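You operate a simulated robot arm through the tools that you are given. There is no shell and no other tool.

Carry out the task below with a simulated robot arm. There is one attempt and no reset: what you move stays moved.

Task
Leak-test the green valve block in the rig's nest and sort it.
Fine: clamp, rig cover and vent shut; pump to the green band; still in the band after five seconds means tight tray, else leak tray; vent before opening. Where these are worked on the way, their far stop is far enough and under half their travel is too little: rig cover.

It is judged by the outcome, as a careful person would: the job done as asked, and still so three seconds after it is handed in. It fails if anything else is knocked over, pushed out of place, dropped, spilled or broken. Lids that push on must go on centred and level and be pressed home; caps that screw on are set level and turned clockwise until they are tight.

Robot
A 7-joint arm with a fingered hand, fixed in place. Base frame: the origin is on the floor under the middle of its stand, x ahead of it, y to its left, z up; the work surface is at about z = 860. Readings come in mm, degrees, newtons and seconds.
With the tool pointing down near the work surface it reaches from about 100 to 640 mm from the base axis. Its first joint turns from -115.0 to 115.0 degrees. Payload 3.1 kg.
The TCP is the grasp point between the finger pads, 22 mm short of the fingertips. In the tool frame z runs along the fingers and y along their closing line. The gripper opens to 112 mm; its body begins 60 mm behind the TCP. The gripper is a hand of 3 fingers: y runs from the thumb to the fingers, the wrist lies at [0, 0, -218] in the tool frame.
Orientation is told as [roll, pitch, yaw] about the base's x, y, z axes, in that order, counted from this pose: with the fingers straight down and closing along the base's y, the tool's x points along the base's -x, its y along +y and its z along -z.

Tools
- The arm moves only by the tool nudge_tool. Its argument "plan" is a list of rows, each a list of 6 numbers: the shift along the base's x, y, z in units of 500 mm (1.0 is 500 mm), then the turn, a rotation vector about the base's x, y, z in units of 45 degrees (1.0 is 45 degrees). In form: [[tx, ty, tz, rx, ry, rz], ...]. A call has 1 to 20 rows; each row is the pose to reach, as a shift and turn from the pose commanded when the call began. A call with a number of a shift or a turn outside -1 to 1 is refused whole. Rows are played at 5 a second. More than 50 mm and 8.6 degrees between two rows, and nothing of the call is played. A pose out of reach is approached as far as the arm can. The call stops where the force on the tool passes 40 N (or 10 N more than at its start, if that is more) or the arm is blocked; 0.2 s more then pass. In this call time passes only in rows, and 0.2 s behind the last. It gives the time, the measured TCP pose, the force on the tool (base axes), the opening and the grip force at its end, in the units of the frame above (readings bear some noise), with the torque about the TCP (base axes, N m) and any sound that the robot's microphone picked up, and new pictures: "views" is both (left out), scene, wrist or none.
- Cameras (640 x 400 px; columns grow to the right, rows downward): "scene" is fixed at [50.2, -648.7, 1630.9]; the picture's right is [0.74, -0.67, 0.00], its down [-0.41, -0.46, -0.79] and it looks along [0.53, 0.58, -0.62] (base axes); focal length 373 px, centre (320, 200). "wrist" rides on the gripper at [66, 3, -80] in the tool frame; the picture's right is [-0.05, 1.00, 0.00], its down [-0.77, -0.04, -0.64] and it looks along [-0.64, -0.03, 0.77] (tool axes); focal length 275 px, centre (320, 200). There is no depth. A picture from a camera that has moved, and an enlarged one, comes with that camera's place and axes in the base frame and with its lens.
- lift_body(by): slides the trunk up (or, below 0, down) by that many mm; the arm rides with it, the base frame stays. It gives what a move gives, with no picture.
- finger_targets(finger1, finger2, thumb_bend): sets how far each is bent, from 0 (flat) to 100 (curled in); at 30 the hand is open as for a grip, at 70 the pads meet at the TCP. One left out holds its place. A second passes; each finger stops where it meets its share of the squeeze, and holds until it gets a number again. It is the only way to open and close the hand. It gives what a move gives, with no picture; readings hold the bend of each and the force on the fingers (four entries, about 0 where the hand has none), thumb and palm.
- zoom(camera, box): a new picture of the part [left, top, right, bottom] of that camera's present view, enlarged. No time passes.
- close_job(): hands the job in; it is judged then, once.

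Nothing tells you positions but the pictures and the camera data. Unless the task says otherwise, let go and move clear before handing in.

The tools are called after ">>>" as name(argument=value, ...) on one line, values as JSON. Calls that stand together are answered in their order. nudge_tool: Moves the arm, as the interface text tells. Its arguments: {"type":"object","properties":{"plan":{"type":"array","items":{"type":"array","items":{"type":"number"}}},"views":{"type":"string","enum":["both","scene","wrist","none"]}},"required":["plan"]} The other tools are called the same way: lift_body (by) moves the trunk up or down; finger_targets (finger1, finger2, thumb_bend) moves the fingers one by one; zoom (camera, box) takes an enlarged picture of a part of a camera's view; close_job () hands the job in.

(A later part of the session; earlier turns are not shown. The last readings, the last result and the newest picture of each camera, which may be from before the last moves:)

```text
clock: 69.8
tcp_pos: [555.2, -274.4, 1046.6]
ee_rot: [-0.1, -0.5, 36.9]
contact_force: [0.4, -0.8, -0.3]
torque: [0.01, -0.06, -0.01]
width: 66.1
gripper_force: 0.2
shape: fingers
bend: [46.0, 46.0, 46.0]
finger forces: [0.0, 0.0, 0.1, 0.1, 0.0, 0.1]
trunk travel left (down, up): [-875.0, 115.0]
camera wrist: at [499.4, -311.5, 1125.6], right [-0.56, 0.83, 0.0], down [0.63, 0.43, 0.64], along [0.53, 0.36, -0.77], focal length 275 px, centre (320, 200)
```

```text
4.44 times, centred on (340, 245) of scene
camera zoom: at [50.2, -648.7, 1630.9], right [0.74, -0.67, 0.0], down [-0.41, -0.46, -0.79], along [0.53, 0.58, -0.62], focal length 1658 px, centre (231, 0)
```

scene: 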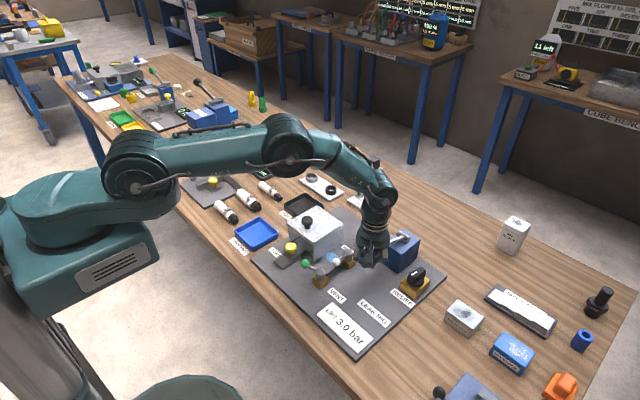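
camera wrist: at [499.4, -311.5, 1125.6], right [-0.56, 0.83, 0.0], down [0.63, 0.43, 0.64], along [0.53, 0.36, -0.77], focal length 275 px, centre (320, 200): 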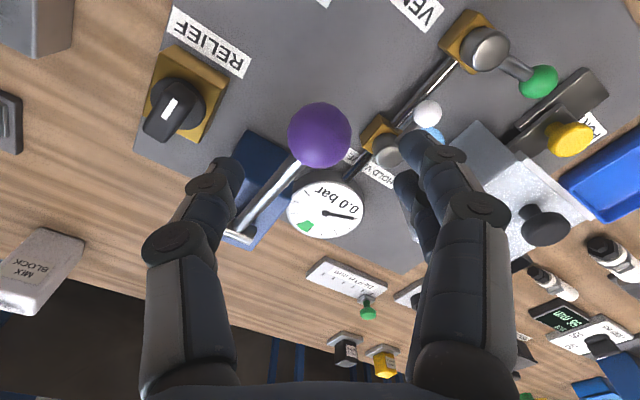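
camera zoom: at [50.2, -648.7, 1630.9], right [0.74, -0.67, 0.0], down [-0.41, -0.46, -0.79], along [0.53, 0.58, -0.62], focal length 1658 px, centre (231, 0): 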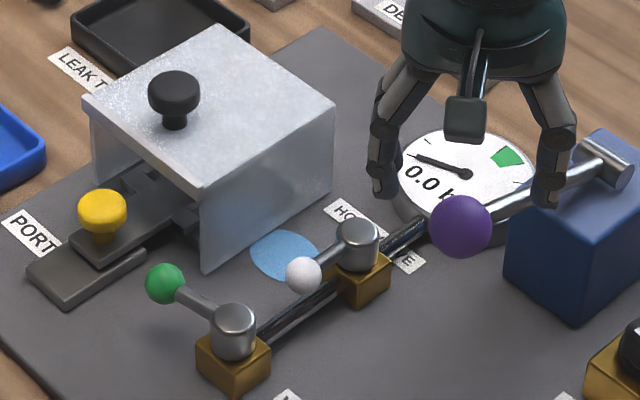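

The gauge reads 0.0 after that full stroke and fluid has appeared beside the cover, so I should recheck what's sealed before pumping again. I'll view the clamp, vent and hold valve closely.

>>> nudge_tool(plan=[[-0.03, 0.04, 0.02, 0, 0, -0.14], [-0.07, 0.09, 0.02, 0, 0, -0.28], [-0.12, 0.13, 0.02, 0, 0, -0.42], [-0.18, 0.17, 0.02, 0, 0, -0.56], [-0.24, 0.21, 0.0, 0, 0, -0.7], [-0.29, 0.24, -0.02, 0, 0, -0.82]], views="wrist")

>>> zoom(camera="wrist", box=[200, 60, 440, 280])

>>> zoom(camera="scene", box=[280, 215, 360, 275])

```text
clock: 71.2
tcp_pos: [410.4, -154.1, 1035.3]
ee_rot: [0.0, -0.5, -0.1]
contact_force: [0.0, 0.2, 0.1]
torque: [-0.01, -0.02, -0.01]
width: 66.1
gripper_force: 0.0
shape: fingers
bend: [46.0, 46.0, 46.0]
finger forces: [0.0, 0.0, 0.0, 0.1, 0.0, 0.0]
trunk travel left (down, up): [-875.0, 115.0]
camera wrist: at [342.6, -149.4, 1114.8], right [0.05, 1.0, 0.0], down [0.77, -0.04, 0.64], along [0.64, -0.03, -0.77], focal length 275 px, centre (320, 200)
```

wrist: 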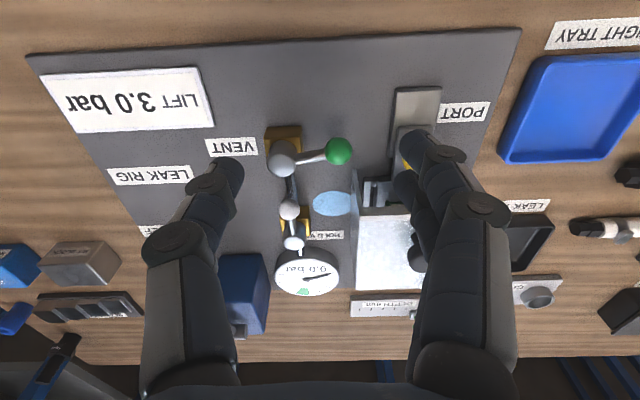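

```text
1.82 times, centred on (320, 170) of wrist
camera zoom: at [342.6, -149.4, 1114.8], right [0.05, 1.0, 0.0], down [0.77, -0.04, 0.64], along [0.64, -0.03, -0.77], focal length 500 px, centre (320, 254)
```

zoom: 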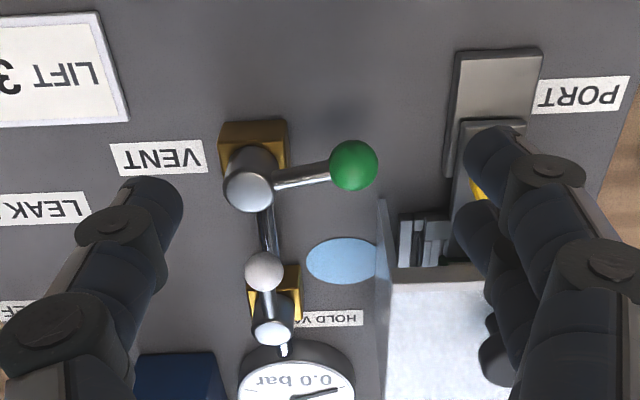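

```text
6.67 times, centred on (320, 245) of scene
camera zoom: at [50.2, -648.7, 1630.9], right [0.74, -0.67, 0.0], down [-0.41, -0.46, -0.79], along [0.53, 0.58, -0.62], focal length 2486 px, centre (320, -100)
```

zoom: 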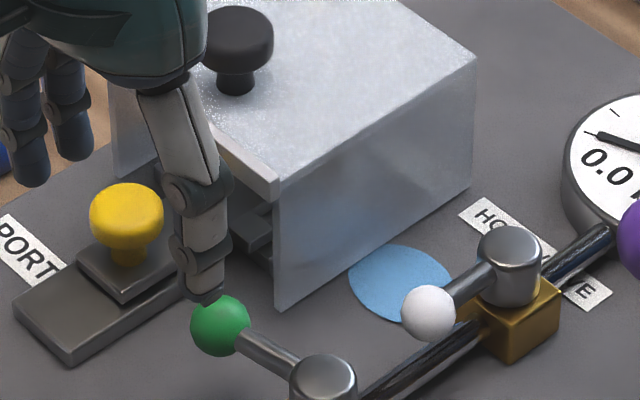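

Everything looks seated: clamp forward, cover forward, vent across the pipe. The puddle appeared only at the bottom of that one deep stroke. I'll return over the pump with the hand closed, so I can press the ball from above and watch the gauge live during a controlled stroke.

>>> finger_targets(finger1=70, finger2=70, thumb_bend=70)

>>> nudge_tool(plan=[[0.05, -0.04, 0.03, 0, 0, 0.14], [0.1, -0.09, 0.04, 0, 0, 0.28], [0.15, -0.13, 0.04, 0, 0, 0.42], [0.2, -0.17, 0.04, 0, 0, 0.56], [0.25, -0.21, 0.03, 0, 0, 0.7], [0.29, -0.24, 0.02, 0, 0, 0.82]], views="wrist")

>>> zoom(camera="wrist", box=[240, 120, 420, 250])

>>> zoom(camera="scene", box=[340, 200, 450, 290])

```text
clock: 72.2
tcp_pos: [410.1, -153.4, 1034.9]
ee_rot: [0.0, -0.5, -0.1]
contact_force: [-0.1, 0.5, -0.4]
torque: [0.01, 0.0, 0.0]
width: 2.7
gripper_force: 0.0
shape: fingers
bend: [70.0, 70.0, 70.0]
finger forces: [0.0, 0.0, 0.1, 0.0, 0.0, 0.1]
trunk travel left (down, up): [-875.0, 115.0]
```

```text
clock: 73.6
tcp_pos: [557.2, -275.4, 1047.9]
ee_rot: [0.1, -0.3, 37.0]
contact_force: [0.6, -0.4, 0.1]
torque: [0.02, 0.02, -0.01]
width: 2.9
gripper_force: 0.1
shape: fingers
bend: [70.0, 70.0, 70.0]
finger forces: [0.0, 0.0, 0.0, 0.1, 0.0, 0.0]
trunk travel left (down, up): [-875.0, 115.0]
camera wrist: at [501.4, -313.0, 1127.9], right [-0.56, 0.83, 0.0], down [0.63, 0.43, 0.64], along [0.53, 0.36, -0.77], focal length 275 px, centre (320, 200)
```

wrist: 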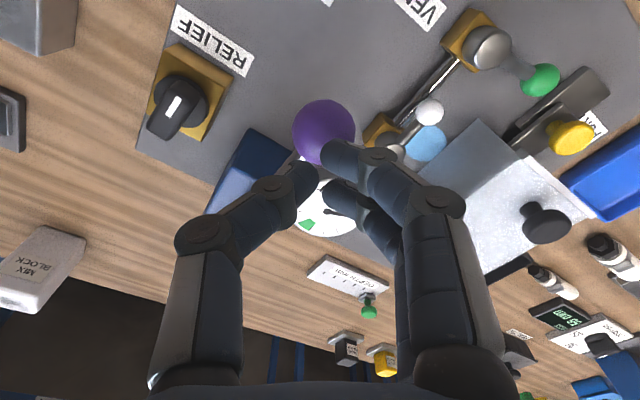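

```text
3.08 times, centred on (330, 185) of wrist
camera zoom: at [501.4, -313.0, 1127.9], right [-0.56, 0.83, 0.0], down [0.63, 0.43, 0.64], along [0.53, 0.36, -0.77], focal length 847 px, centre (289, 246)
```

zoom: 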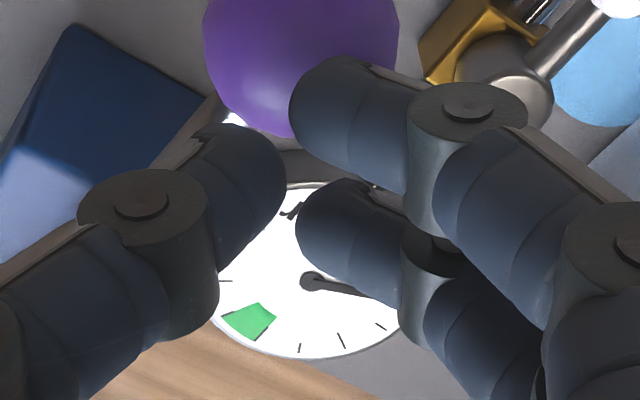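

```text
4.44 times, centred on (395, 245) of scene
camera zoom: at [50.2, -648.7, 1630.9], right [0.74, -0.67, 0.0], down [-0.41, -0.46, -0.79], along [0.53, 0.58, -0.62], focal length 1658 px, centre (-13, 0)
```

zoom: 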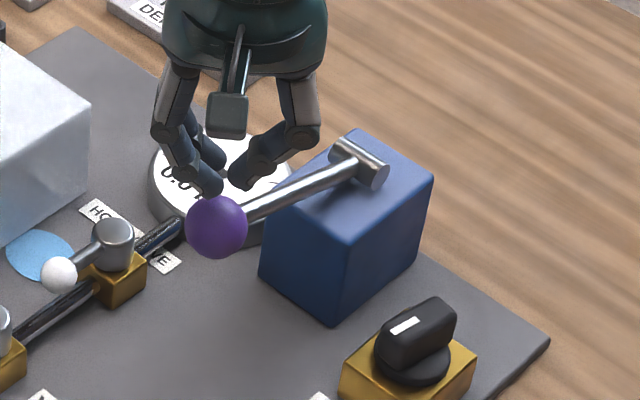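

I can see the needle and green band in the gap. Pressing the ball down from above in stages, reading the gauge each time.

>>> nudge_tool(plan=[[0, 0, -0.02, 0, 0, 0], [0, 0, -0.04, 0, 0, 0], [0, 0, -0.06, 0, 0, 0], [0, 0, -0.08, 0, 0, 0]], views="wrist")

>>> zoom(camera="wrist", box=[240, 140, 420, 270])

>>> zoom(camera="scene", box=[340, 200, 450, 290])

```text
clock: 74.6
tcp_pos: [554.6, -274.2, 1006.4]
ee_rot: [-0.1, -0.5, 37.1]
contact_force: [-2.7, 1.0, 4.8]
torque: [0.04, 0.11, 0.02]
width: 4.9
gripper_force: 2.7
shape: fingers
bend: [69.0, 70.0, 70.0]
finger forces: [5.4, 0.0, 0.0, 0.0, 0.0, 0.0]
trunk travel left (down, up): [-875.0, 115.0]
camera wrist: at [498.0, -311.2, 1085.9], right [-0.56, 0.83, 0.0], down [0.63, 0.43, 0.64], along [0.53, 0.36, -0.77], focal length 275 px, centre (320, 200)
```

wrist: 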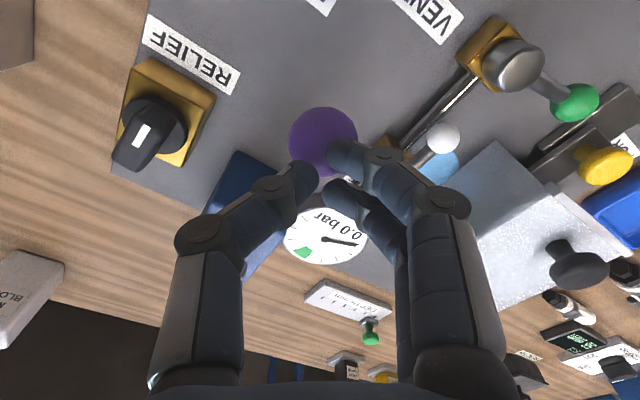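

```text
3.08 times, centred on (330, 205) of wrist
camera zoom: at [498.0, -311.2, 1085.9], right [-0.56, 0.83, 0.0], down [0.63, 0.43, 0.64], along [0.53, 0.36, -0.77], focal length 847 px, centre (289, 185)
```

zoom: 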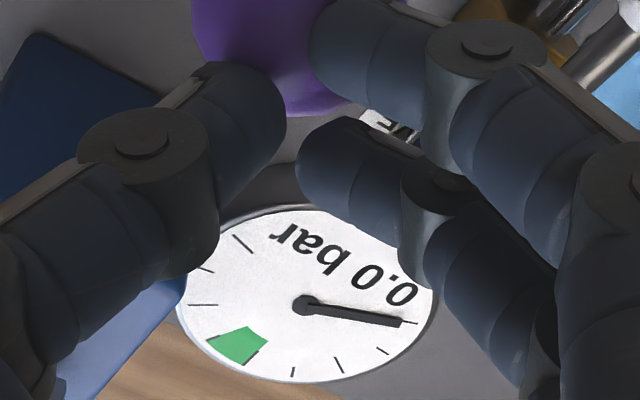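

```text
4.44 times, centred on (395, 245) of scene
camera zoom: at [50.2, -648.7, 1630.9], right [0.74, -0.67, 0.0], down [-0.41, -0.46, -0.79], along [0.53, 0.58, -0.62], focal length 1658 px, centre (-13, 0)
```

zoom: 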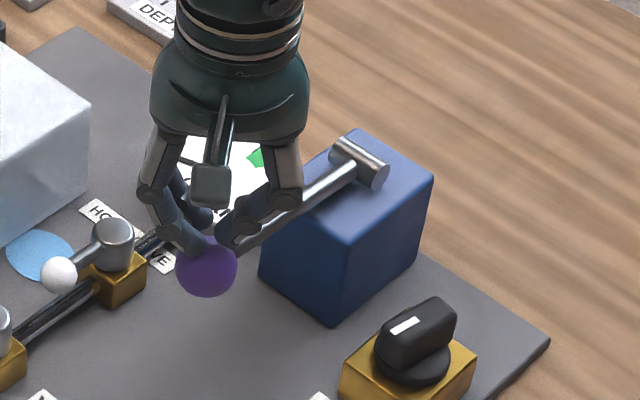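

I can read the dial fully in this posture: still 0.0 with the lever partly down. Pressing further.

>>> nudge_tool(plan=[[-0.002, 0, -0.016, 0, 0, 0], [-0.004, 0, -0.032, 0, 0, 0], [-0.004, 0, -0.048, 0, 0, 0]], views="wrist")

>>> zoom(camera="wrist", box=[240, 160, 420, 290])

>>> zoom(camera="scene", box=[320, 200, 430, 290])

```text
clock: 75.4
tcp_pos: [551.7, -275.3, 983.5]
ee_rot: [0.0, -0.5, 36.9]
contact_force: [-4.7, 0.6, 6.0]
torque: [0.07, 0.19, 0.0]
width: 5.4
gripper_force: 3.5
shape: fingers
bend: [70.0, 70.0, 70.0]
finger forces: [7.1, 0.1, 0.0, 0.1, 0.0, 0.0]
trunk travel left (down, up): [-875.0, 115.0]
camera wrist: at [495.8, -311.4, 1062.1], right [-0.56, 0.83, 0.0], down [0.63, 0.43, 0.64], along [0.53, 0.36, -0.77], focal length 275 px, centre (320, 200)
```

wrist: 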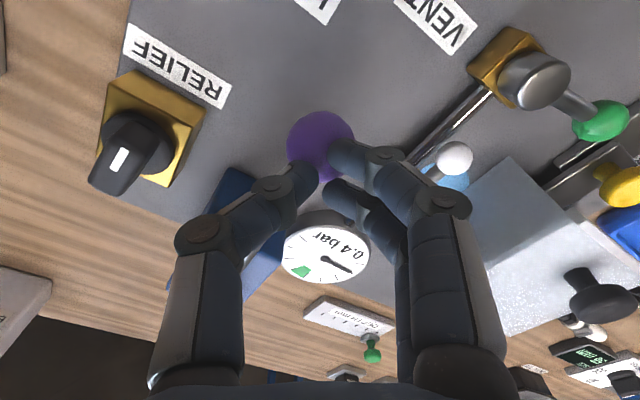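

```text
3.08 times, centred on (330, 225) of wrist
camera zoom: at [495.8, -311.4, 1062.1], right [-0.56, 0.83, 0.0], down [0.63, 0.43, 0.64], along [0.53, 0.36, -0.77], focal length 847 px, centre (289, 123)
```

zoom: 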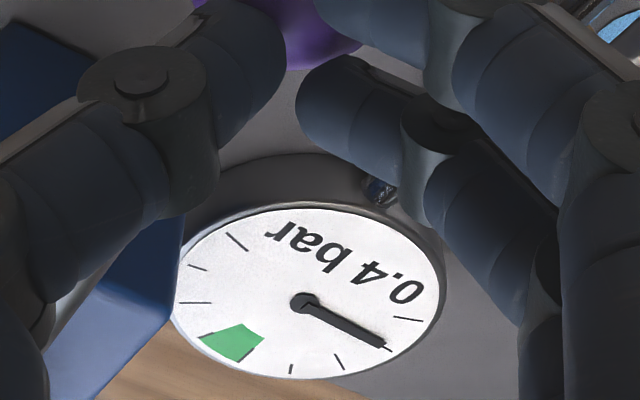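

```text
4.44 times, centred on (375, 245) of scene
camera zoom: at [50.2, -648.7, 1630.9], right [0.74, -0.67, 0.0], down [-0.41, -0.46, -0.79], along [0.53, 0.58, -0.62], focal length 1658 px, centre (76, 0)
```

zoom: 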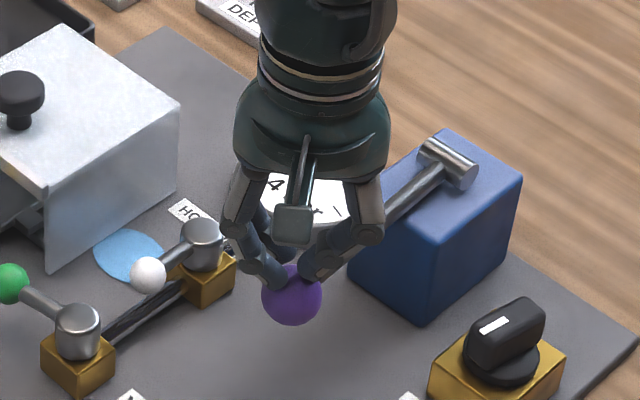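

The gauge jumped to 0.4 bar on this stroke, so the rig does build pressure. Waiting a moment to see whether it decays.

>>> nudge_tool(plan=[[0, 0, 0, 0, 0, 0], [0, 0, 0, 0, 0, 0], [0, 0, 0, 0, 0, 0]], views="wrist")

>>> zoom(camera="wrist", box=[240, 160, 420, 290])

```text
clock: 76.2
tcp_pos: [552.7, -274.9, 984.4]
ee_rot: [-0.2, -0.5, 36.8]
contact_force: [-4.2, 0.6, 5.6]
torque: [0.05, 0.16, 0.0]
width: 5.3
gripper_force: 3.2
shape: fingers
bend: [70.0, 70.0, 70.0]
finger forces: [6.8, 0.0, 0.1, 0.0, 0.0, 0.0]
trunk travel left (down, up): [-875.0, 115.0]
camera wrist: at [495.8, -311.4, 1062.2], right [-0.56, 0.83, 0.0], down [0.63, 0.43, 0.64], along [0.53, 0.36, -0.77], focal length 275 px, centre (320, 200)
```

wrist: 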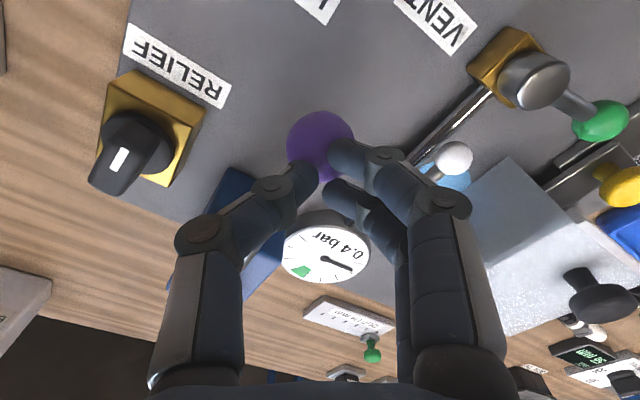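

```text
3.08 times, centred on (330, 225) of wrist
camera zoom: at [495.8, -311.4, 1062.2], right [-0.56, 0.83, 0.0], down [0.63, 0.43, 0.64], along [0.53, 0.36, -0.77], focal length 847 px, centre (289, 123)
```

zoom: 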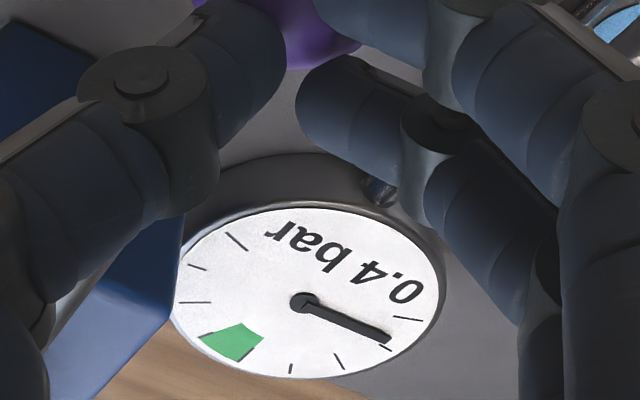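

The needle is creeping down slightly. I'll press a little deeper to learn whether pressure rises with travel or once per stroke.

>>> nudge_tool(plan=[[0, 0, -0.016, 0, 0, 0], [0, 0, -0.03, 0, 0, 0]], views="wrist")

>>> zoom(camera="wrist", box=[240, 170, 420, 300])

>>> zoom(camera="scene", box=[320, 200, 430, 290])

```text
clock: 77.0
tcp_pos: [553.9, -275.3, 973.9]
ee_rot: [-0.9, -0.9, 36.9]
contact_force: [-8.2, 3.4, 30.4]
torque: [0.18, 0.28, 0.08]
width: 5.8
gripper_force: 16.2
shape: fingers
bend: [71.0, 71.0, 70.0]
finger forces: [16.6, 10.2, 0.1, 0.0, 6.7, 0.0]
trunk travel left (down, up): [-875.0, 115.0]
stopped in row 2: the force on the tool passed its limit at 44 N (the readings are from after the stop); the commanded pose is now the measured one
camera wrist: at [495.3, -311.0, 1053.2], right [-0.56, 0.83, -0.01], down [0.62, 0.44, 0.65], along [0.54, 0.36, -0.76], focal length 275 px, centre (320, 200)
```

wrist: 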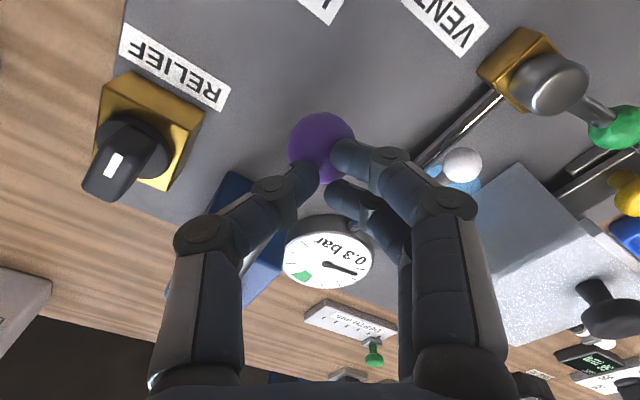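

```text
3.08 times, centred on (330, 235) of wrist
camera zoom: at [495.3, -311.0, 1053.2], right [-0.56, 0.83, -0.01], down [0.62, 0.44, 0.65], along [0.54, 0.36, -0.76], focal length 847 px, centre (289, 92)
```

zoom: 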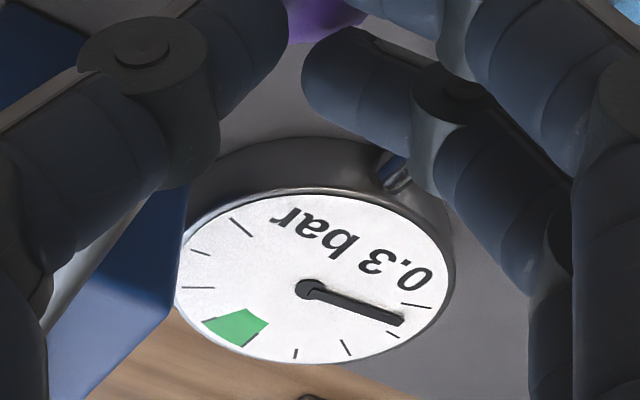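

```text
4.44 times, centred on (375, 245) of scene
camera zoom: at [50.2, -648.7, 1630.9], right [0.74, -0.67, 0.0], down [-0.41, -0.46, -0.79], along [0.53, 0.58, -0.62], focal length 1658 px, centre (76, 0)
```

zoom: 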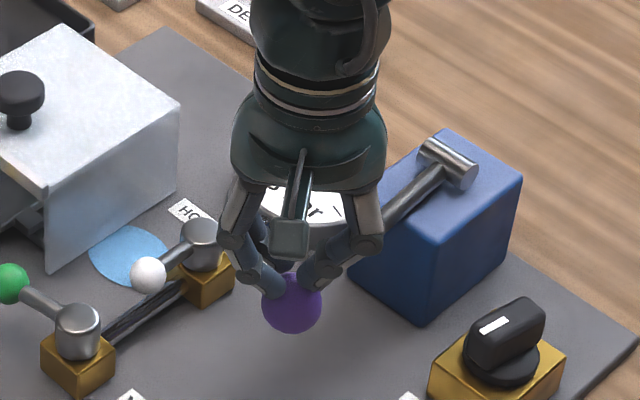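

One full stroke adds about 0.45 bar once, and the lever reaches its lower stop there. The pressure is falling about 0.1 bar/s and the puddle is growing. I still need a proper test in the green band. I'll raise the hand and see whether the lever springs back.

>>> nudge_tool(plan=[[0, 0, 0.05, 0, 0, 0], [0, 0, 0.1, 0, 0, 0], [0, 0, 0.13, 0, 0, 0]], views="wrist")

>>> zoom(camera="scene", box=[320, 200, 430, 290])

>>> zoom(camera="wrist", box=[240, 120, 420, 250])

```text
clock: 77.8
tcp_pos: [556.1, -276.3, 1033.1]
ee_rot: [-0.4, -0.7, 36.8]
contact_force: [0.4, -0.6, 0.5]
torque: [-0.01, 0.02, 0.02]
width: 2.2
gripper_force: 0.3
shape: fingers
bend: [70.0, 70.0, 70.0]
finger forces: [0.6, 0.0, 0.1, 0.1, 0.1, 0.0]
trunk travel left (down, up): [-875.0, 115.0]
camera wrist: at [499.6, -312.7, 1112.6], right [-0.56, 0.83, -0.01], down [0.63, 0.43, 0.65], along [0.54, 0.36, -0.76], focal length 275 px, centre (320, 200)
```

wrist: 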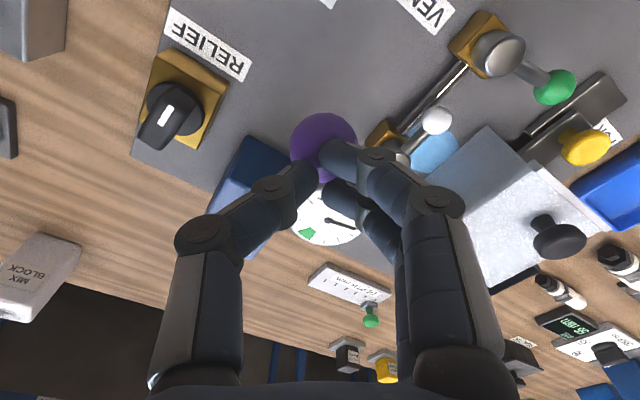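

```text
4.44 times, centred on (375, 245) of scene
camera zoom: at [50.2, -648.7, 1630.9], right [0.74, -0.67, 0.0], down [-0.41, -0.46, -0.79], along [0.53, 0.58, -0.62], focal length 1658 px, centre (76, 0)
```

zoom: 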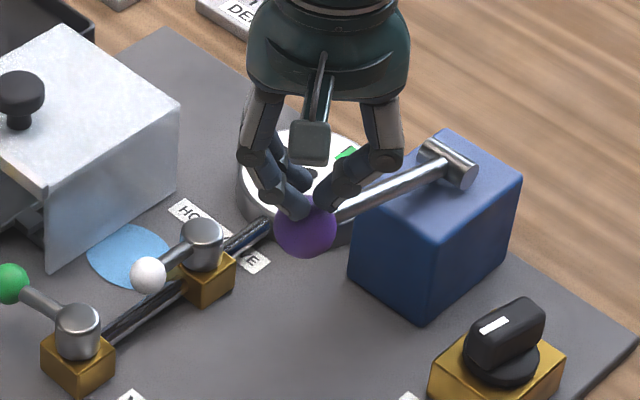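

```text
3.08 times, centred on (330, 185) of wrist
camera zoom: at [499.6, -312.7, 1112.6], right [-0.56, 0.83, -0.01], down [0.63, 0.43, 0.65], along [0.54, 0.36, -0.76], focal length 847 px, centre (289, 246)
```

zoom: 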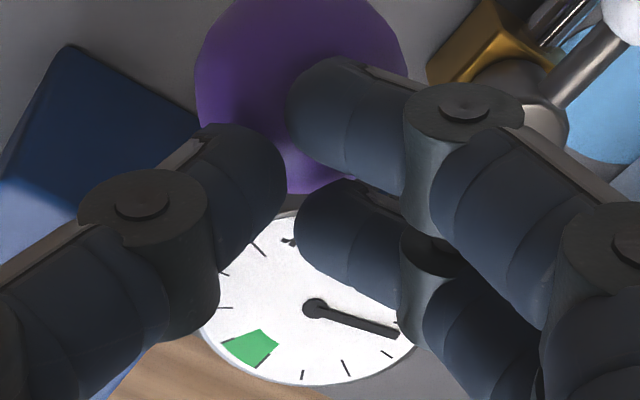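

The lever springs back and follows the hand, so I can pump simply by pressing from above while watching the dial. Running three strokes.

>>> nudge_tool(plan=[[-0.004, 0, -0.05, 0, 0, 0], [-0.004, 0, -0.098, 0, 0, 0], [-0.004, 0, -0.106, 0, 0, 0], [-0.004, 0, -0.05, 0, 0, 0], [0, 0, 0, 0, 0, 0], [0, 0, 0, 0, 0, 0], [-0.004, 0, -0.05, 0, 0, 0], [-0.004, 0, -0.098, 0, 0, 0], [-0.004, 0, -0.106, 0, 0, 0], [-0.004, 0, -0.05, 0, 0, 0], [0, 0, 0, 0, 0, 0], [0, 0, 0, 0, 0, 0], [-0.004, 0, -0.05, 0, 0, 0], [-0.004, 0, -0.098, 0, 0, 0], [-0.004, 0, -0.106, 0, 0, 0]], views="wrist")

>>> zoom(camera="wrist", box=[240, 160, 420, 290])

```text
clock: 81.0
tcp_pos: [551.5, -277.1, 981.8]
ee_rot: [-0.6, -0.7, 36.8]
contact_force: [-2.6, -0.7, 6.6]
torque: [0.04, 0.09, 0.02]
width: 2.5
gripper_force: 3.5
shape: fingers
bend: [70.0, 71.0, 70.0]
finger forces: [4.4, 2.4, 0.0, 0.1, 0.0, 0.0]
trunk travel left (down, up): [-875.0, 115.0]
camera wrist: at [494.9, -313.5, 1060.3], right [-0.56, 0.83, -0.01], down [0.63, 0.43, 0.65], along [0.54, 0.36, -0.76], focal length 275 px, centre (320, 200)
```

wrist: 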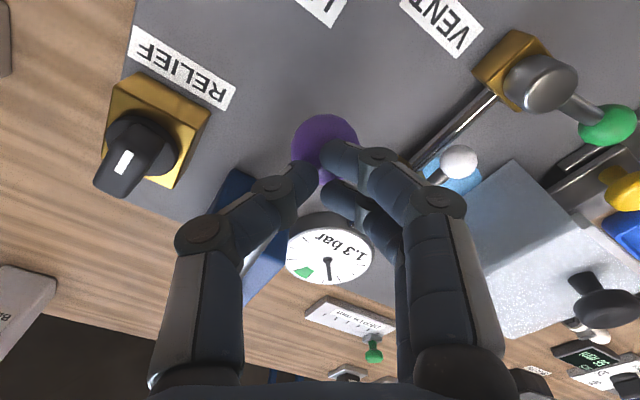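

```text
3.08 times, centred on (330, 225) of wrist
camera zoom: at [494.9, -313.5, 1060.3], right [-0.56, 0.83, -0.01], down [0.63, 0.43, 0.65], along [0.54, 0.36, -0.76], focal length 847 px, centre (289, 123)
```

zoom: 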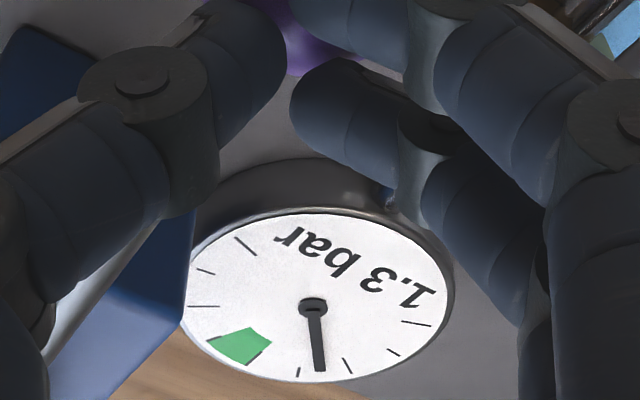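

1.3 bar after three strokes, as expected. Two more strokes should land in the green band.

>>> nudge_tool(plan=[[0, 0, 0.056, 0, 0, 0], [0.004, 0, 0.106, 0, 0, 0], [0.004, 0, 0.106, 0, 0, 0], [0, 0, 0.056, 0, 0, 0], [0, 0, 0.008, 0, 0, 0], [0, 0, 0, 0, 0, 0], [0, 0, 0.056, 0, 0, 0], [0.004, 0, 0.106, 0, 0, 0], [0.004, 0, 0.106, 0, 0, 0], [0, 0, 0.056, 0, 0, 0], [0, 0, 0.008, 0, 0, 0], [0, 0, 0, 0, 0, 0]], views="wrist")

>>> zoom(camera="wrist", box=[240, 160, 420, 290])

```text
clock: 83.6
tcp_pos: [554.1, -274.7, 980.9]
ee_rot: [-0.5, -0.8, 36.9]
contact_force: [-1.8, 0.3, 6.5]
torque: [0.01, 0.06, -0.01]
width: 1.8
gripper_force: 3.1
shape: fingers
bend: [71.0, 70.0, 70.0]
finger forces: [6.3, 0.1, 0.0, 0.1, 0.0, 0.1]
trunk travel left (down, up): [-875.0, 115.0]
camera wrist: at [496.9, -311.4, 1060.8], right [-0.56, 0.83, -0.01], down [0.63, 0.43, 0.65], along [0.54, 0.36, -0.76], focal length 275 px, centre (320, 200)
```

wrist: 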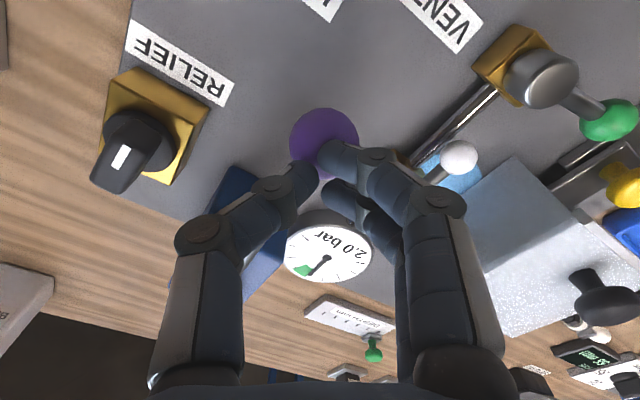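

```text
3.08 times, centred on (330, 225) of wrist
camera zoom: at [496.9, -311.4, 1060.8], right [-0.56, 0.83, -0.01], down [0.63, 0.43, 0.65], along [0.54, 0.36, -0.76], focal length 847 px, centre (289, 123)
```

zoom: 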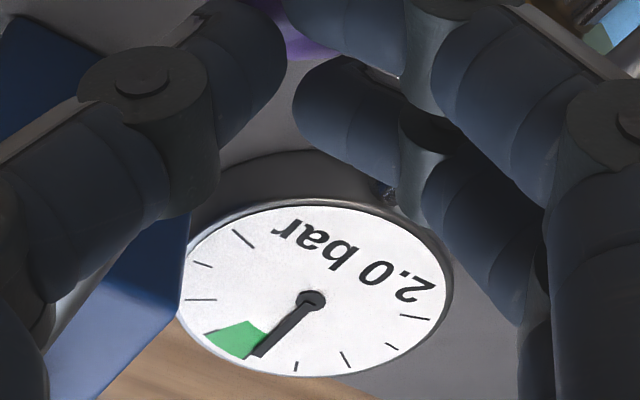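

The needle is just at the lower edge of the green band (2.0). One more stroke should put it properly inside.

>>> nudge_tool(plan=[[0, 0, 0.056, 0, 0, 0], [0.004, 0, 0.106, 0, 0, 0], [0.004, 0, 0.106, 0, 0, 0], [0, 0, 0.056, 0, 0, 0], [0, 0, 0.008, 0, 0, 0], [0, 0, 0, 0, 0, 0]], views="wrist")

>>> zoom(camera="wrist", box=[240, 160, 420, 290])

```text
clock: 85.0
tcp_pos: [554.5, -274.3, 981.6]
ee_rot: [-0.6, -0.8, 37.0]
contact_force: [-1.9, 2.2, 5.9]
torque: [0.0, 0.08, -0.01]
width: 3.6
gripper_force: 3.1
shape: fingers
bend: [71.0, 70.0, 70.0]
finger forces: [6.4, 0.0, 0.0, 0.1, 0.0, 0.1]
trunk travel left (down, up): [-875.0, 115.0]
camera wrist: at [497.7, -311.0, 1061.0], right [-0.56, 0.83, -0.01], down [0.63, 0.44, 0.65], along [0.54, 0.36, -0.76], focal length 275 px, centre (320, 200)
```

wrist: 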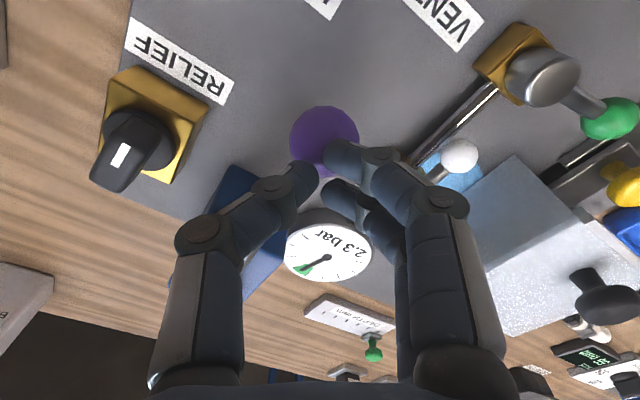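

```text
3.08 times, centred on (330, 225) of wrist
camera zoom: at [497.7, -311.0, 1061.0], right [-0.56, 0.83, -0.01], down [0.63, 0.44, 0.65], along [0.54, 0.36, -0.76], focal length 847 px, centre (289, 123)
```

zoom: 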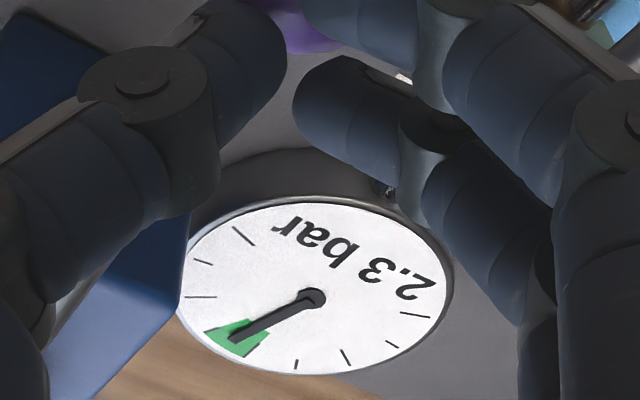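

The needle is mid-band at 2.3 bar at clock 85.0. Now holding still for five seconds.

>>> nudge_tool(plan=[[0, 0, 0, 0, 0, 0], [0, 0, 0, 0, 0, 0], [0, 0, 0, 0, 0, 0], [0, 0, 0, 0, 0, 0], [0, 0, 0, 0, 0, 0], [0, 0, 0, 0, 0, 0], [0, 0, 0, 0, 0, 0], [0, 0, 0, 0, 0, 0], [0, 0, 0, 0, 0, 0], [0, 0, 0, 0, 0, 0], [0, 0, 0, 0, 0, 0], [0, 0, 0, 0, 0, 0], [0, 0, 0, 0, 0, 0], [0, 0, 0, 0, 0, 0], [0, 0, 0, 0, 0, 0], [0, 0, 0, 0, 0, 0], [0, 0, 0, 0, 0, 0], [0, 0, 0, 0, 0, 0], [0, 0, 0, 0, 0, 0]], views="wrist")

>>> zoom(camera="wrist", box=[240, 160, 420, 290])

>>> nudge_tool(plan=[[0, 0, 0, 0, 0, 0], [0, 0, 0, 0, 0, 0], [0, 0, 0, 0, 0, 0], [0, 0, 0, 0, 0, 0], [0, 0, 0, 0, 0, 0]], views="both")

>>> zoom(camera="wrist", box=[240, 160, 420, 290])

>>> zoom(camera="scene", box=[290, 200, 400, 290])

```text
clock: 89.0
tcp_pos: [555.1, -275.1, 982.2]
ee_rot: [-0.6, -0.7, 36.9]
contact_force: [-0.7, 3.2, 5.6]
torque: [0.05, 0.08, -0.01]
width: 3.7
gripper_force: 2.9
shape: fingers
bend: [71.0, 70.0, 70.0]
finger forces: [6.2, 0.1, 0.0, 0.1, 0.1, 0.0]
trunk travel left (down, up): [-875.0, 115.0]
camera wrist: at [497.6, -311.4, 1060.8], right [-0.56, 0.83, -0.01], down [0.63, 0.43, 0.65], along [0.54, 0.36, -0.76], focal length 275 px, centre (320, 200)
```

wrist: 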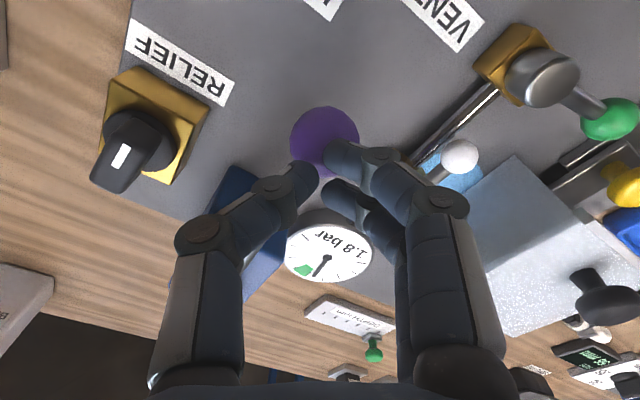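

```text
3.08 times, centred on (330, 225) of wrist
camera zoom: at [497.6, -311.4, 1060.8], right [-0.56, 0.83, -0.01], down [0.63, 0.43, 0.65], along [0.54, 0.36, -0.76], focal length 847 px, centre (289, 123)
```

zoom: 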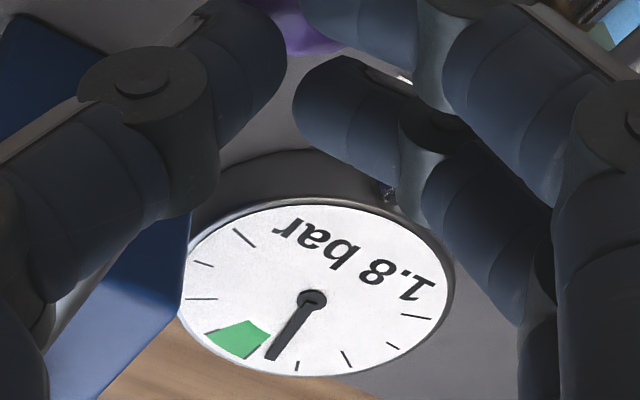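

```text
clock: 90.2
tcp_pos: [554.4, -274.4, 981.7]
ee_rot: [-0.6, -0.7, 36.9]
contact_force: [-0.9, 1.5, 7.2]
torque: [0.04, 0.03, -0.03]
width: 3.6
gripper_force: 3.3
shape: fingers
bend: [71.0, 70.0, 70.0]
finger forces: [6.3, 0.0, 0.1, 0.1, 0.0, 0.1]
trunk travel left (down, up): [-875.0, 115.0]
camera wrist: at [497.6, -311.4, 1060.8], right [-0.56, 0.83, -0.01], down [0.63, 0.43, 0.65], along [0.54, 0.36, -0.76], focal length 275 px, centre (320, 200)
```

scene: 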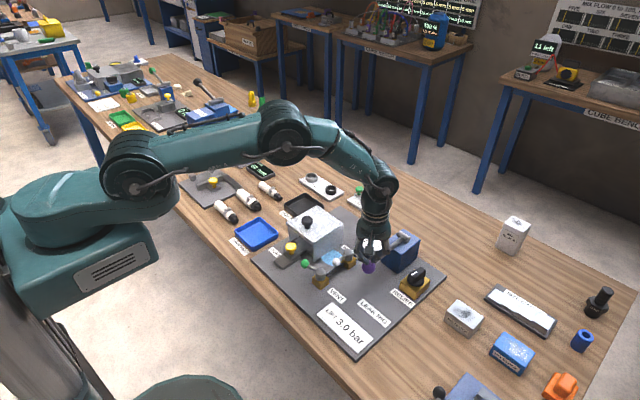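
wrist: 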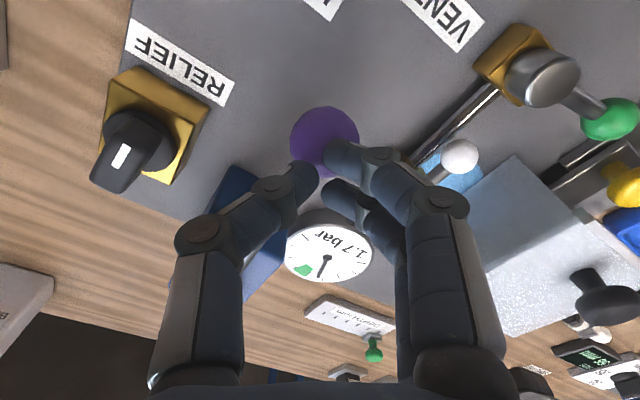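

```text
3.08 times, centred on (330, 225) of wrist
camera zoom: at [497.6, -311.4, 1060.8], right [-0.56, 0.83, -0.01], down [0.63, 0.43, 0.65], along [0.54, 0.36, -0.76], focal length 847 px, centre (289, 123)
```

zoom: 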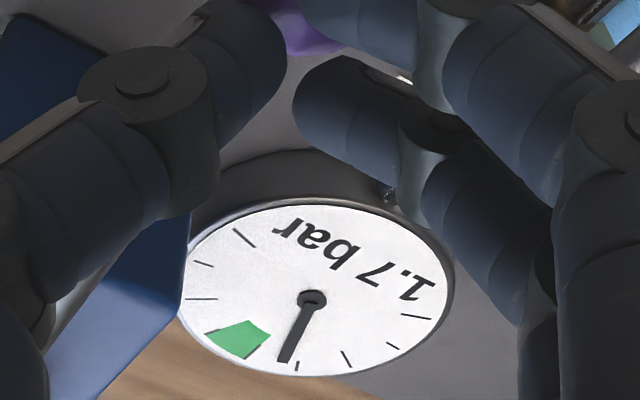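

```text
4.44 times, centred on (345, 245) of scene
camera zoom: at [50.2, -648.7, 1630.9], right [0.74, -0.67, 0.0], down [-0.41, -0.46, -0.79], along [0.53, 0.58, -0.62], focal length 1658 px, centre (209, 0)
```

zoom: 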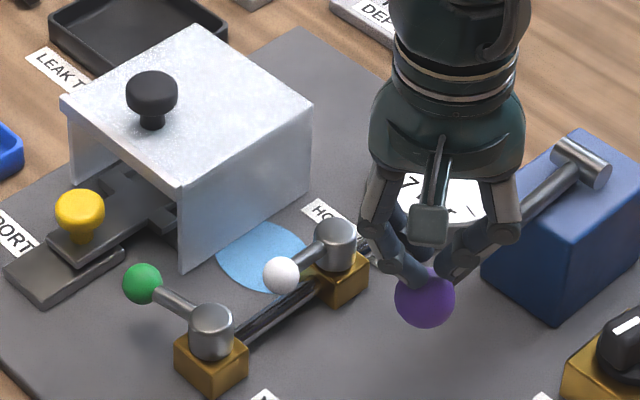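

After five seconds the gauge has fallen from 2.3 to 1.7 bar, below the green band, so the block leaks and goes in the leak tray. First I must vent: I'll leave the pump and go over the vent ball, to trap it between thumb and fingers and swing it back in line.

>>> nudge_tool(plan=[[0, 0, 0.08, 0, 0, 0], [0, 0, 0.16, 0, 0, 0], [-0.03, 0.04, 0.16, 0, 0, -0.14], [-0.07, 0.09, 0.16, 0, 0, -0.28], [-0.11, 0.14, 0.15, 0, 0, -0.42], [-0.15, 0.18, 0.14, 0, 0, -0.56], [-0.18, 0.23, 0.12, 0, 0, -0.7], [-0.204, 0.266, 0.1, 0, 0, -0.82]], views="wrist")

>>> finger_targets(finger1=54, finger2=54, thumb_bend=54)

>>> zoom(camera="wrist", box=[180, 60, 460, 280])

>>> zoom(camera="scene", box=[290, 210, 400, 300])

```text
clock: 92.0
tcp_pos: [451.8, -139.9, 1030.7]
ee_rot: [-0.6, -0.7, -0.1]
contact_force: [-0.1, 0.8, 0.1]
torque: [0.02, -0.04, 0.03]
width: 2.0
gripper_force: 0.0
shape: fingers
bend: [70.0, 70.0, 70.0]
finger forces: [0.0, 0.0, 0.0, 0.0, 0.0, 0.0]
trunk travel left (down, up): [-875.0, 115.0]
camera wrist: at [384.2, -136.5, 1109.8], right [0.05, 1.0, -0.01], down [0.76, -0.03, 0.65], along [0.65, -0.04, -0.76], focal length 275 px, centre (320, 200)
```

wrist: 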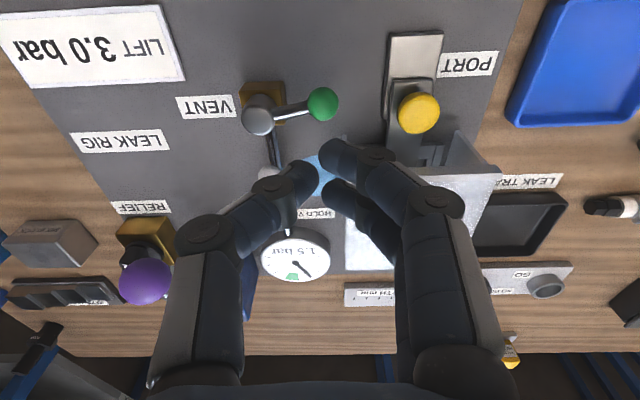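

```text
clock: 93.0
tcp_pos: [451.9, -140.8, 1031.1]
ee_rot: [-0.5, -0.6, 0.1]
contact_force: [0.0, 0.7, -0.1]
torque: [0.01, 0.01, 0.0]
width: 43.0
gripper_force: 0.0
shape: fingers
bend: [54.0, 54.0, 54.0]
finger forces: [0.0, 0.0, 0.0, 0.0, 0.0, 0.0]
trunk travel left (down, up): [-875.0, 115.0]
```

```text
1.82 times, centred on (320, 170) of wrist
camera zoom: at [384.2, -137.3, 1109.8], right [0.05, 1.0, -0.01], down [0.76, -0.03, 0.65], along [0.64, -0.04, -0.76], focal length 500 px, centre (320, 254)
```

zoom: 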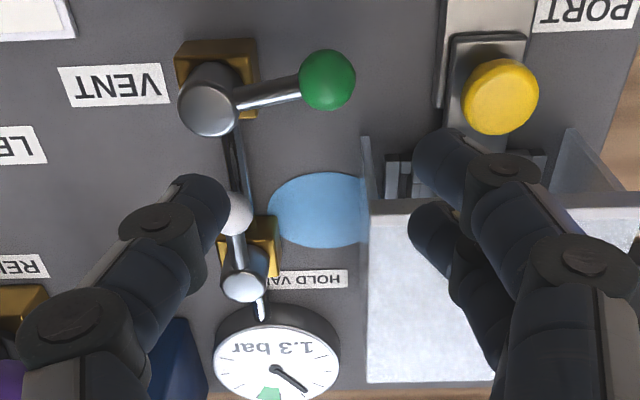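

```text
4.44 times, centred on (345, 255) of scene
camera zoom: at [50.2, -648.7, 1630.9], right [0.74, -0.67, 0.0], down [-0.41, -0.46, -0.79], along [0.53, 0.58, -0.62], focal length 1658 px, centre (209, -44)
```

zoom: 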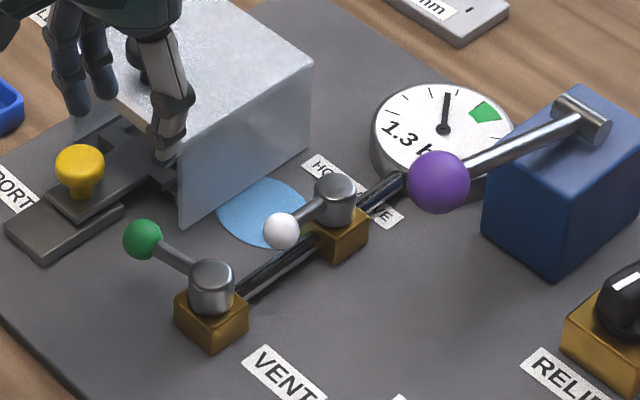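

Gauge reads 1.3 bar and still falling. Ball is at (462,-140); descending with the thumb and fingers either side of it.

>>> nudge_tool(plan=[[0, 0, -0.07, 0, 0, 0], [0, 0, -0.14, 0, 0, 0], [0, 0, -0.2, 0, 0, 0], [0, 0, -0.236, 0, 0, 0]], views="wrist")

>>> finger_targets(finger1=69, finger2=69, thumb_bend=64)

>>> zoom(camera="wrist", box=[180, 100, 460, 320])

>>> zoom(camera="scene", box=[270, 220, 370, 310])

```text
clock: 94.0
tcp_pos: [452.1, -141.0, 920.7]
ee_rot: [-0.7, -0.9, 0.0]
contact_force: [-1.0, 0.0, 18.6]
torque: [-0.65, -0.05, -0.07]
width: 43.5
gripper_force: 9.4
shape: fingers
bend: [54.0, 54.0, 55.0]
finger forces: [0.1, 0.0, 0.0, 0.1, 18.5, 0.0]
trunk travel left (down, up): [-875.0, 115.0]
stopped in row 4: the force on the tool passed its limit at 59 N (the readings are from after the stop); the commanded pose is now the measured one
camera wrist: at [383.4, -135.8, 999.6], right [0.05, 1.0, -0.01], down [0.76, -0.03, 0.65], along [0.65, -0.04, -0.76], focal length 275 px, centre (320, 200)
```

wrist: 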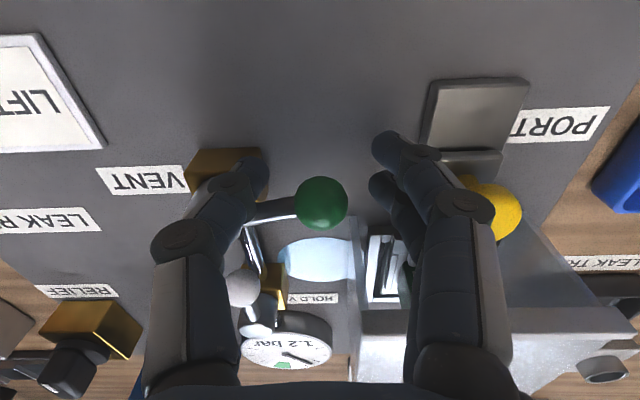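

```text
clock: 95.0
tcp_pos: [452.2, -140.2, 918.8]
ee_rot: [-0.6, -0.7, -0.1]
contact_force: [-1.6, 3.4, -1.5]
torque: [0.04, 0.07, 0.08]
width: 10.8
gripper_force: 1.9
shape: fingers
bend: [69.0, 64.0, 64.0]
finger forces: [0.1, 3.6, 0.0, 0.1, 0.0, 0.0]
trunk travel left (down, up): [-875.0, 115.0]
```

```text
1.82 times, centred on (320, 210) of wrist
camera zoom: at [384.4, -136.0, 998.3], right [0.05, 1.0, -0.01], down [0.76, -0.03, 0.65], along [0.64, -0.04, -0.76], focal length 500 px, centre (320, 182)
```

zoom: 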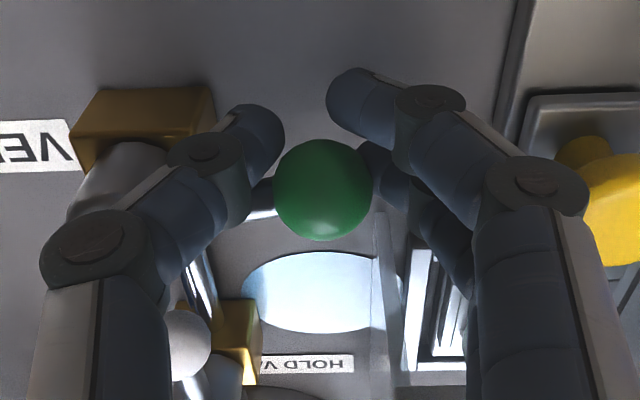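

```text
4.44 times, centred on (320, 265) of scene
camera zoom: at [50.2, -648.7, 1630.9], right [0.74, -0.67, 0.0], down [-0.41, -0.46, -0.79], along [0.53, 0.58, -0.62], focal length 1658 px, centre (320, -89)
```

zoom: 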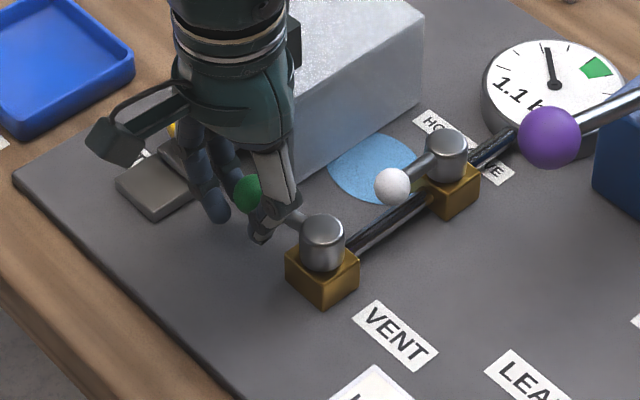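

The thumb touched the valve body and the move stopped there; the finger now bears on the ball. I'll squeeze a bit more and draw the ball back along its arc (-x first).

>>> finger_targets(finger1=74, finger2=74, thumb_bend=66)

>>> nudge_tool(plan=[[-0.01, -0.002, -0.006, 0, 0, 0], [-0.02, -0.006, -0.01, 0, 0, 0], [-0.03, -0.012, -0.01, 0, 0, 0], [-0.042, -0.018, -0.01, 0, 0, 0], [-0.056, -0.03, -0.01, 0, 0, 0]], views="wrist")

>>> zoom(camera="wrist", box=[180, 100, 460, 320])

>>> zoom(camera="scene", box=[270, 220, 370, 310])

```text
clock: 96.0
tcp_pos: [453.3, -141.8, 920.0]
ee_rot: [-0.6, -0.7, 0.0]
contact_force: [-2.1, 5.6, -6.5]
torque: [-0.01, 0.11, 0.01]
width: 3.8
gripper_force: 4.4
shape: fingers
bend: [74.0, 68.0, 65.0]
finger forces: [0.0, 7.8, 0.1, 0.0, 1.3, 0.1]
trunk travel left (down, up): [-875.0, 115.0]
```

```text
clock: 97.2
tcp_pos: [423.7, -156.3, 912.8]
ee_rot: [-0.7, -0.7, 0.0]
contact_force: [-4.6, 5.7, -3.8]
torque: [0.05, 0.1, 0.1]
width: 2.8
gripper_force: 3.6
shape: fingers
bend: [74.0, 71.0, 66.0]
finger forces: [0.1, 6.9, 0.0, 0.0, 0.0, 0.0]
trunk travel left (down, up): [-875.0, 115.0]
camera wrist: at [356.0, -151.7, 993.0], right [0.05, 1.0, -0.01], down [0.76, -0.03, 0.65], along [0.64, -0.04, -0.76], focal length 275 px, centre (320, 200)
```

wrist: 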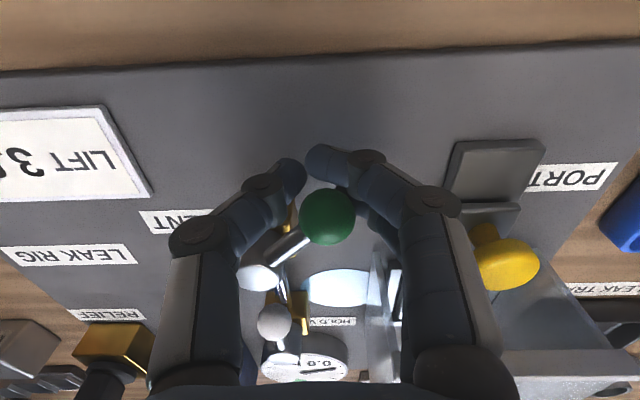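

```text
1.82 times, centred on (320, 210) of wrist
camera zoom: at [356.0, -151.7, 993.0], right [0.05, 1.0, -0.01], down [0.76, -0.03, 0.65], along [0.64, -0.04, -0.76], focal length 500 px, centre (320, 182)
```

zoom: 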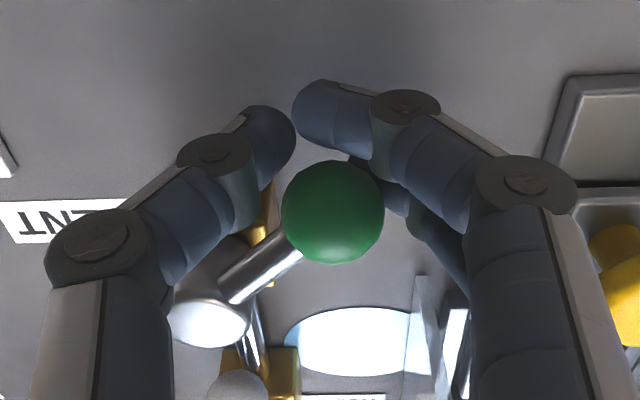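

```text
4.44 times, centred on (320, 265) of scene
camera zoom: at [50.2, -648.7, 1630.9], right [0.74, -0.67, 0.0], down [-0.41, -0.46, -0.79], along [0.53, 0.58, -0.62], focal length 1658 px, centre (320, -89)
```

zoom: 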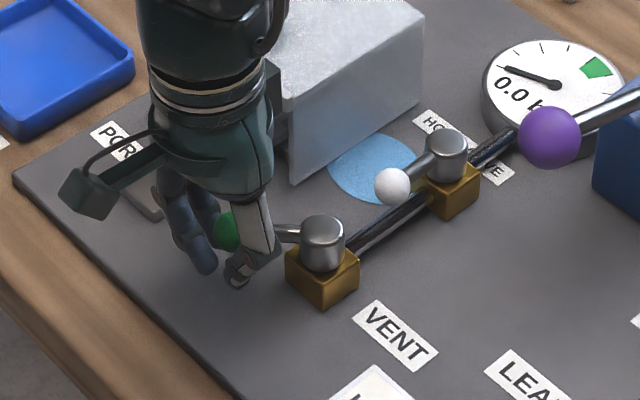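

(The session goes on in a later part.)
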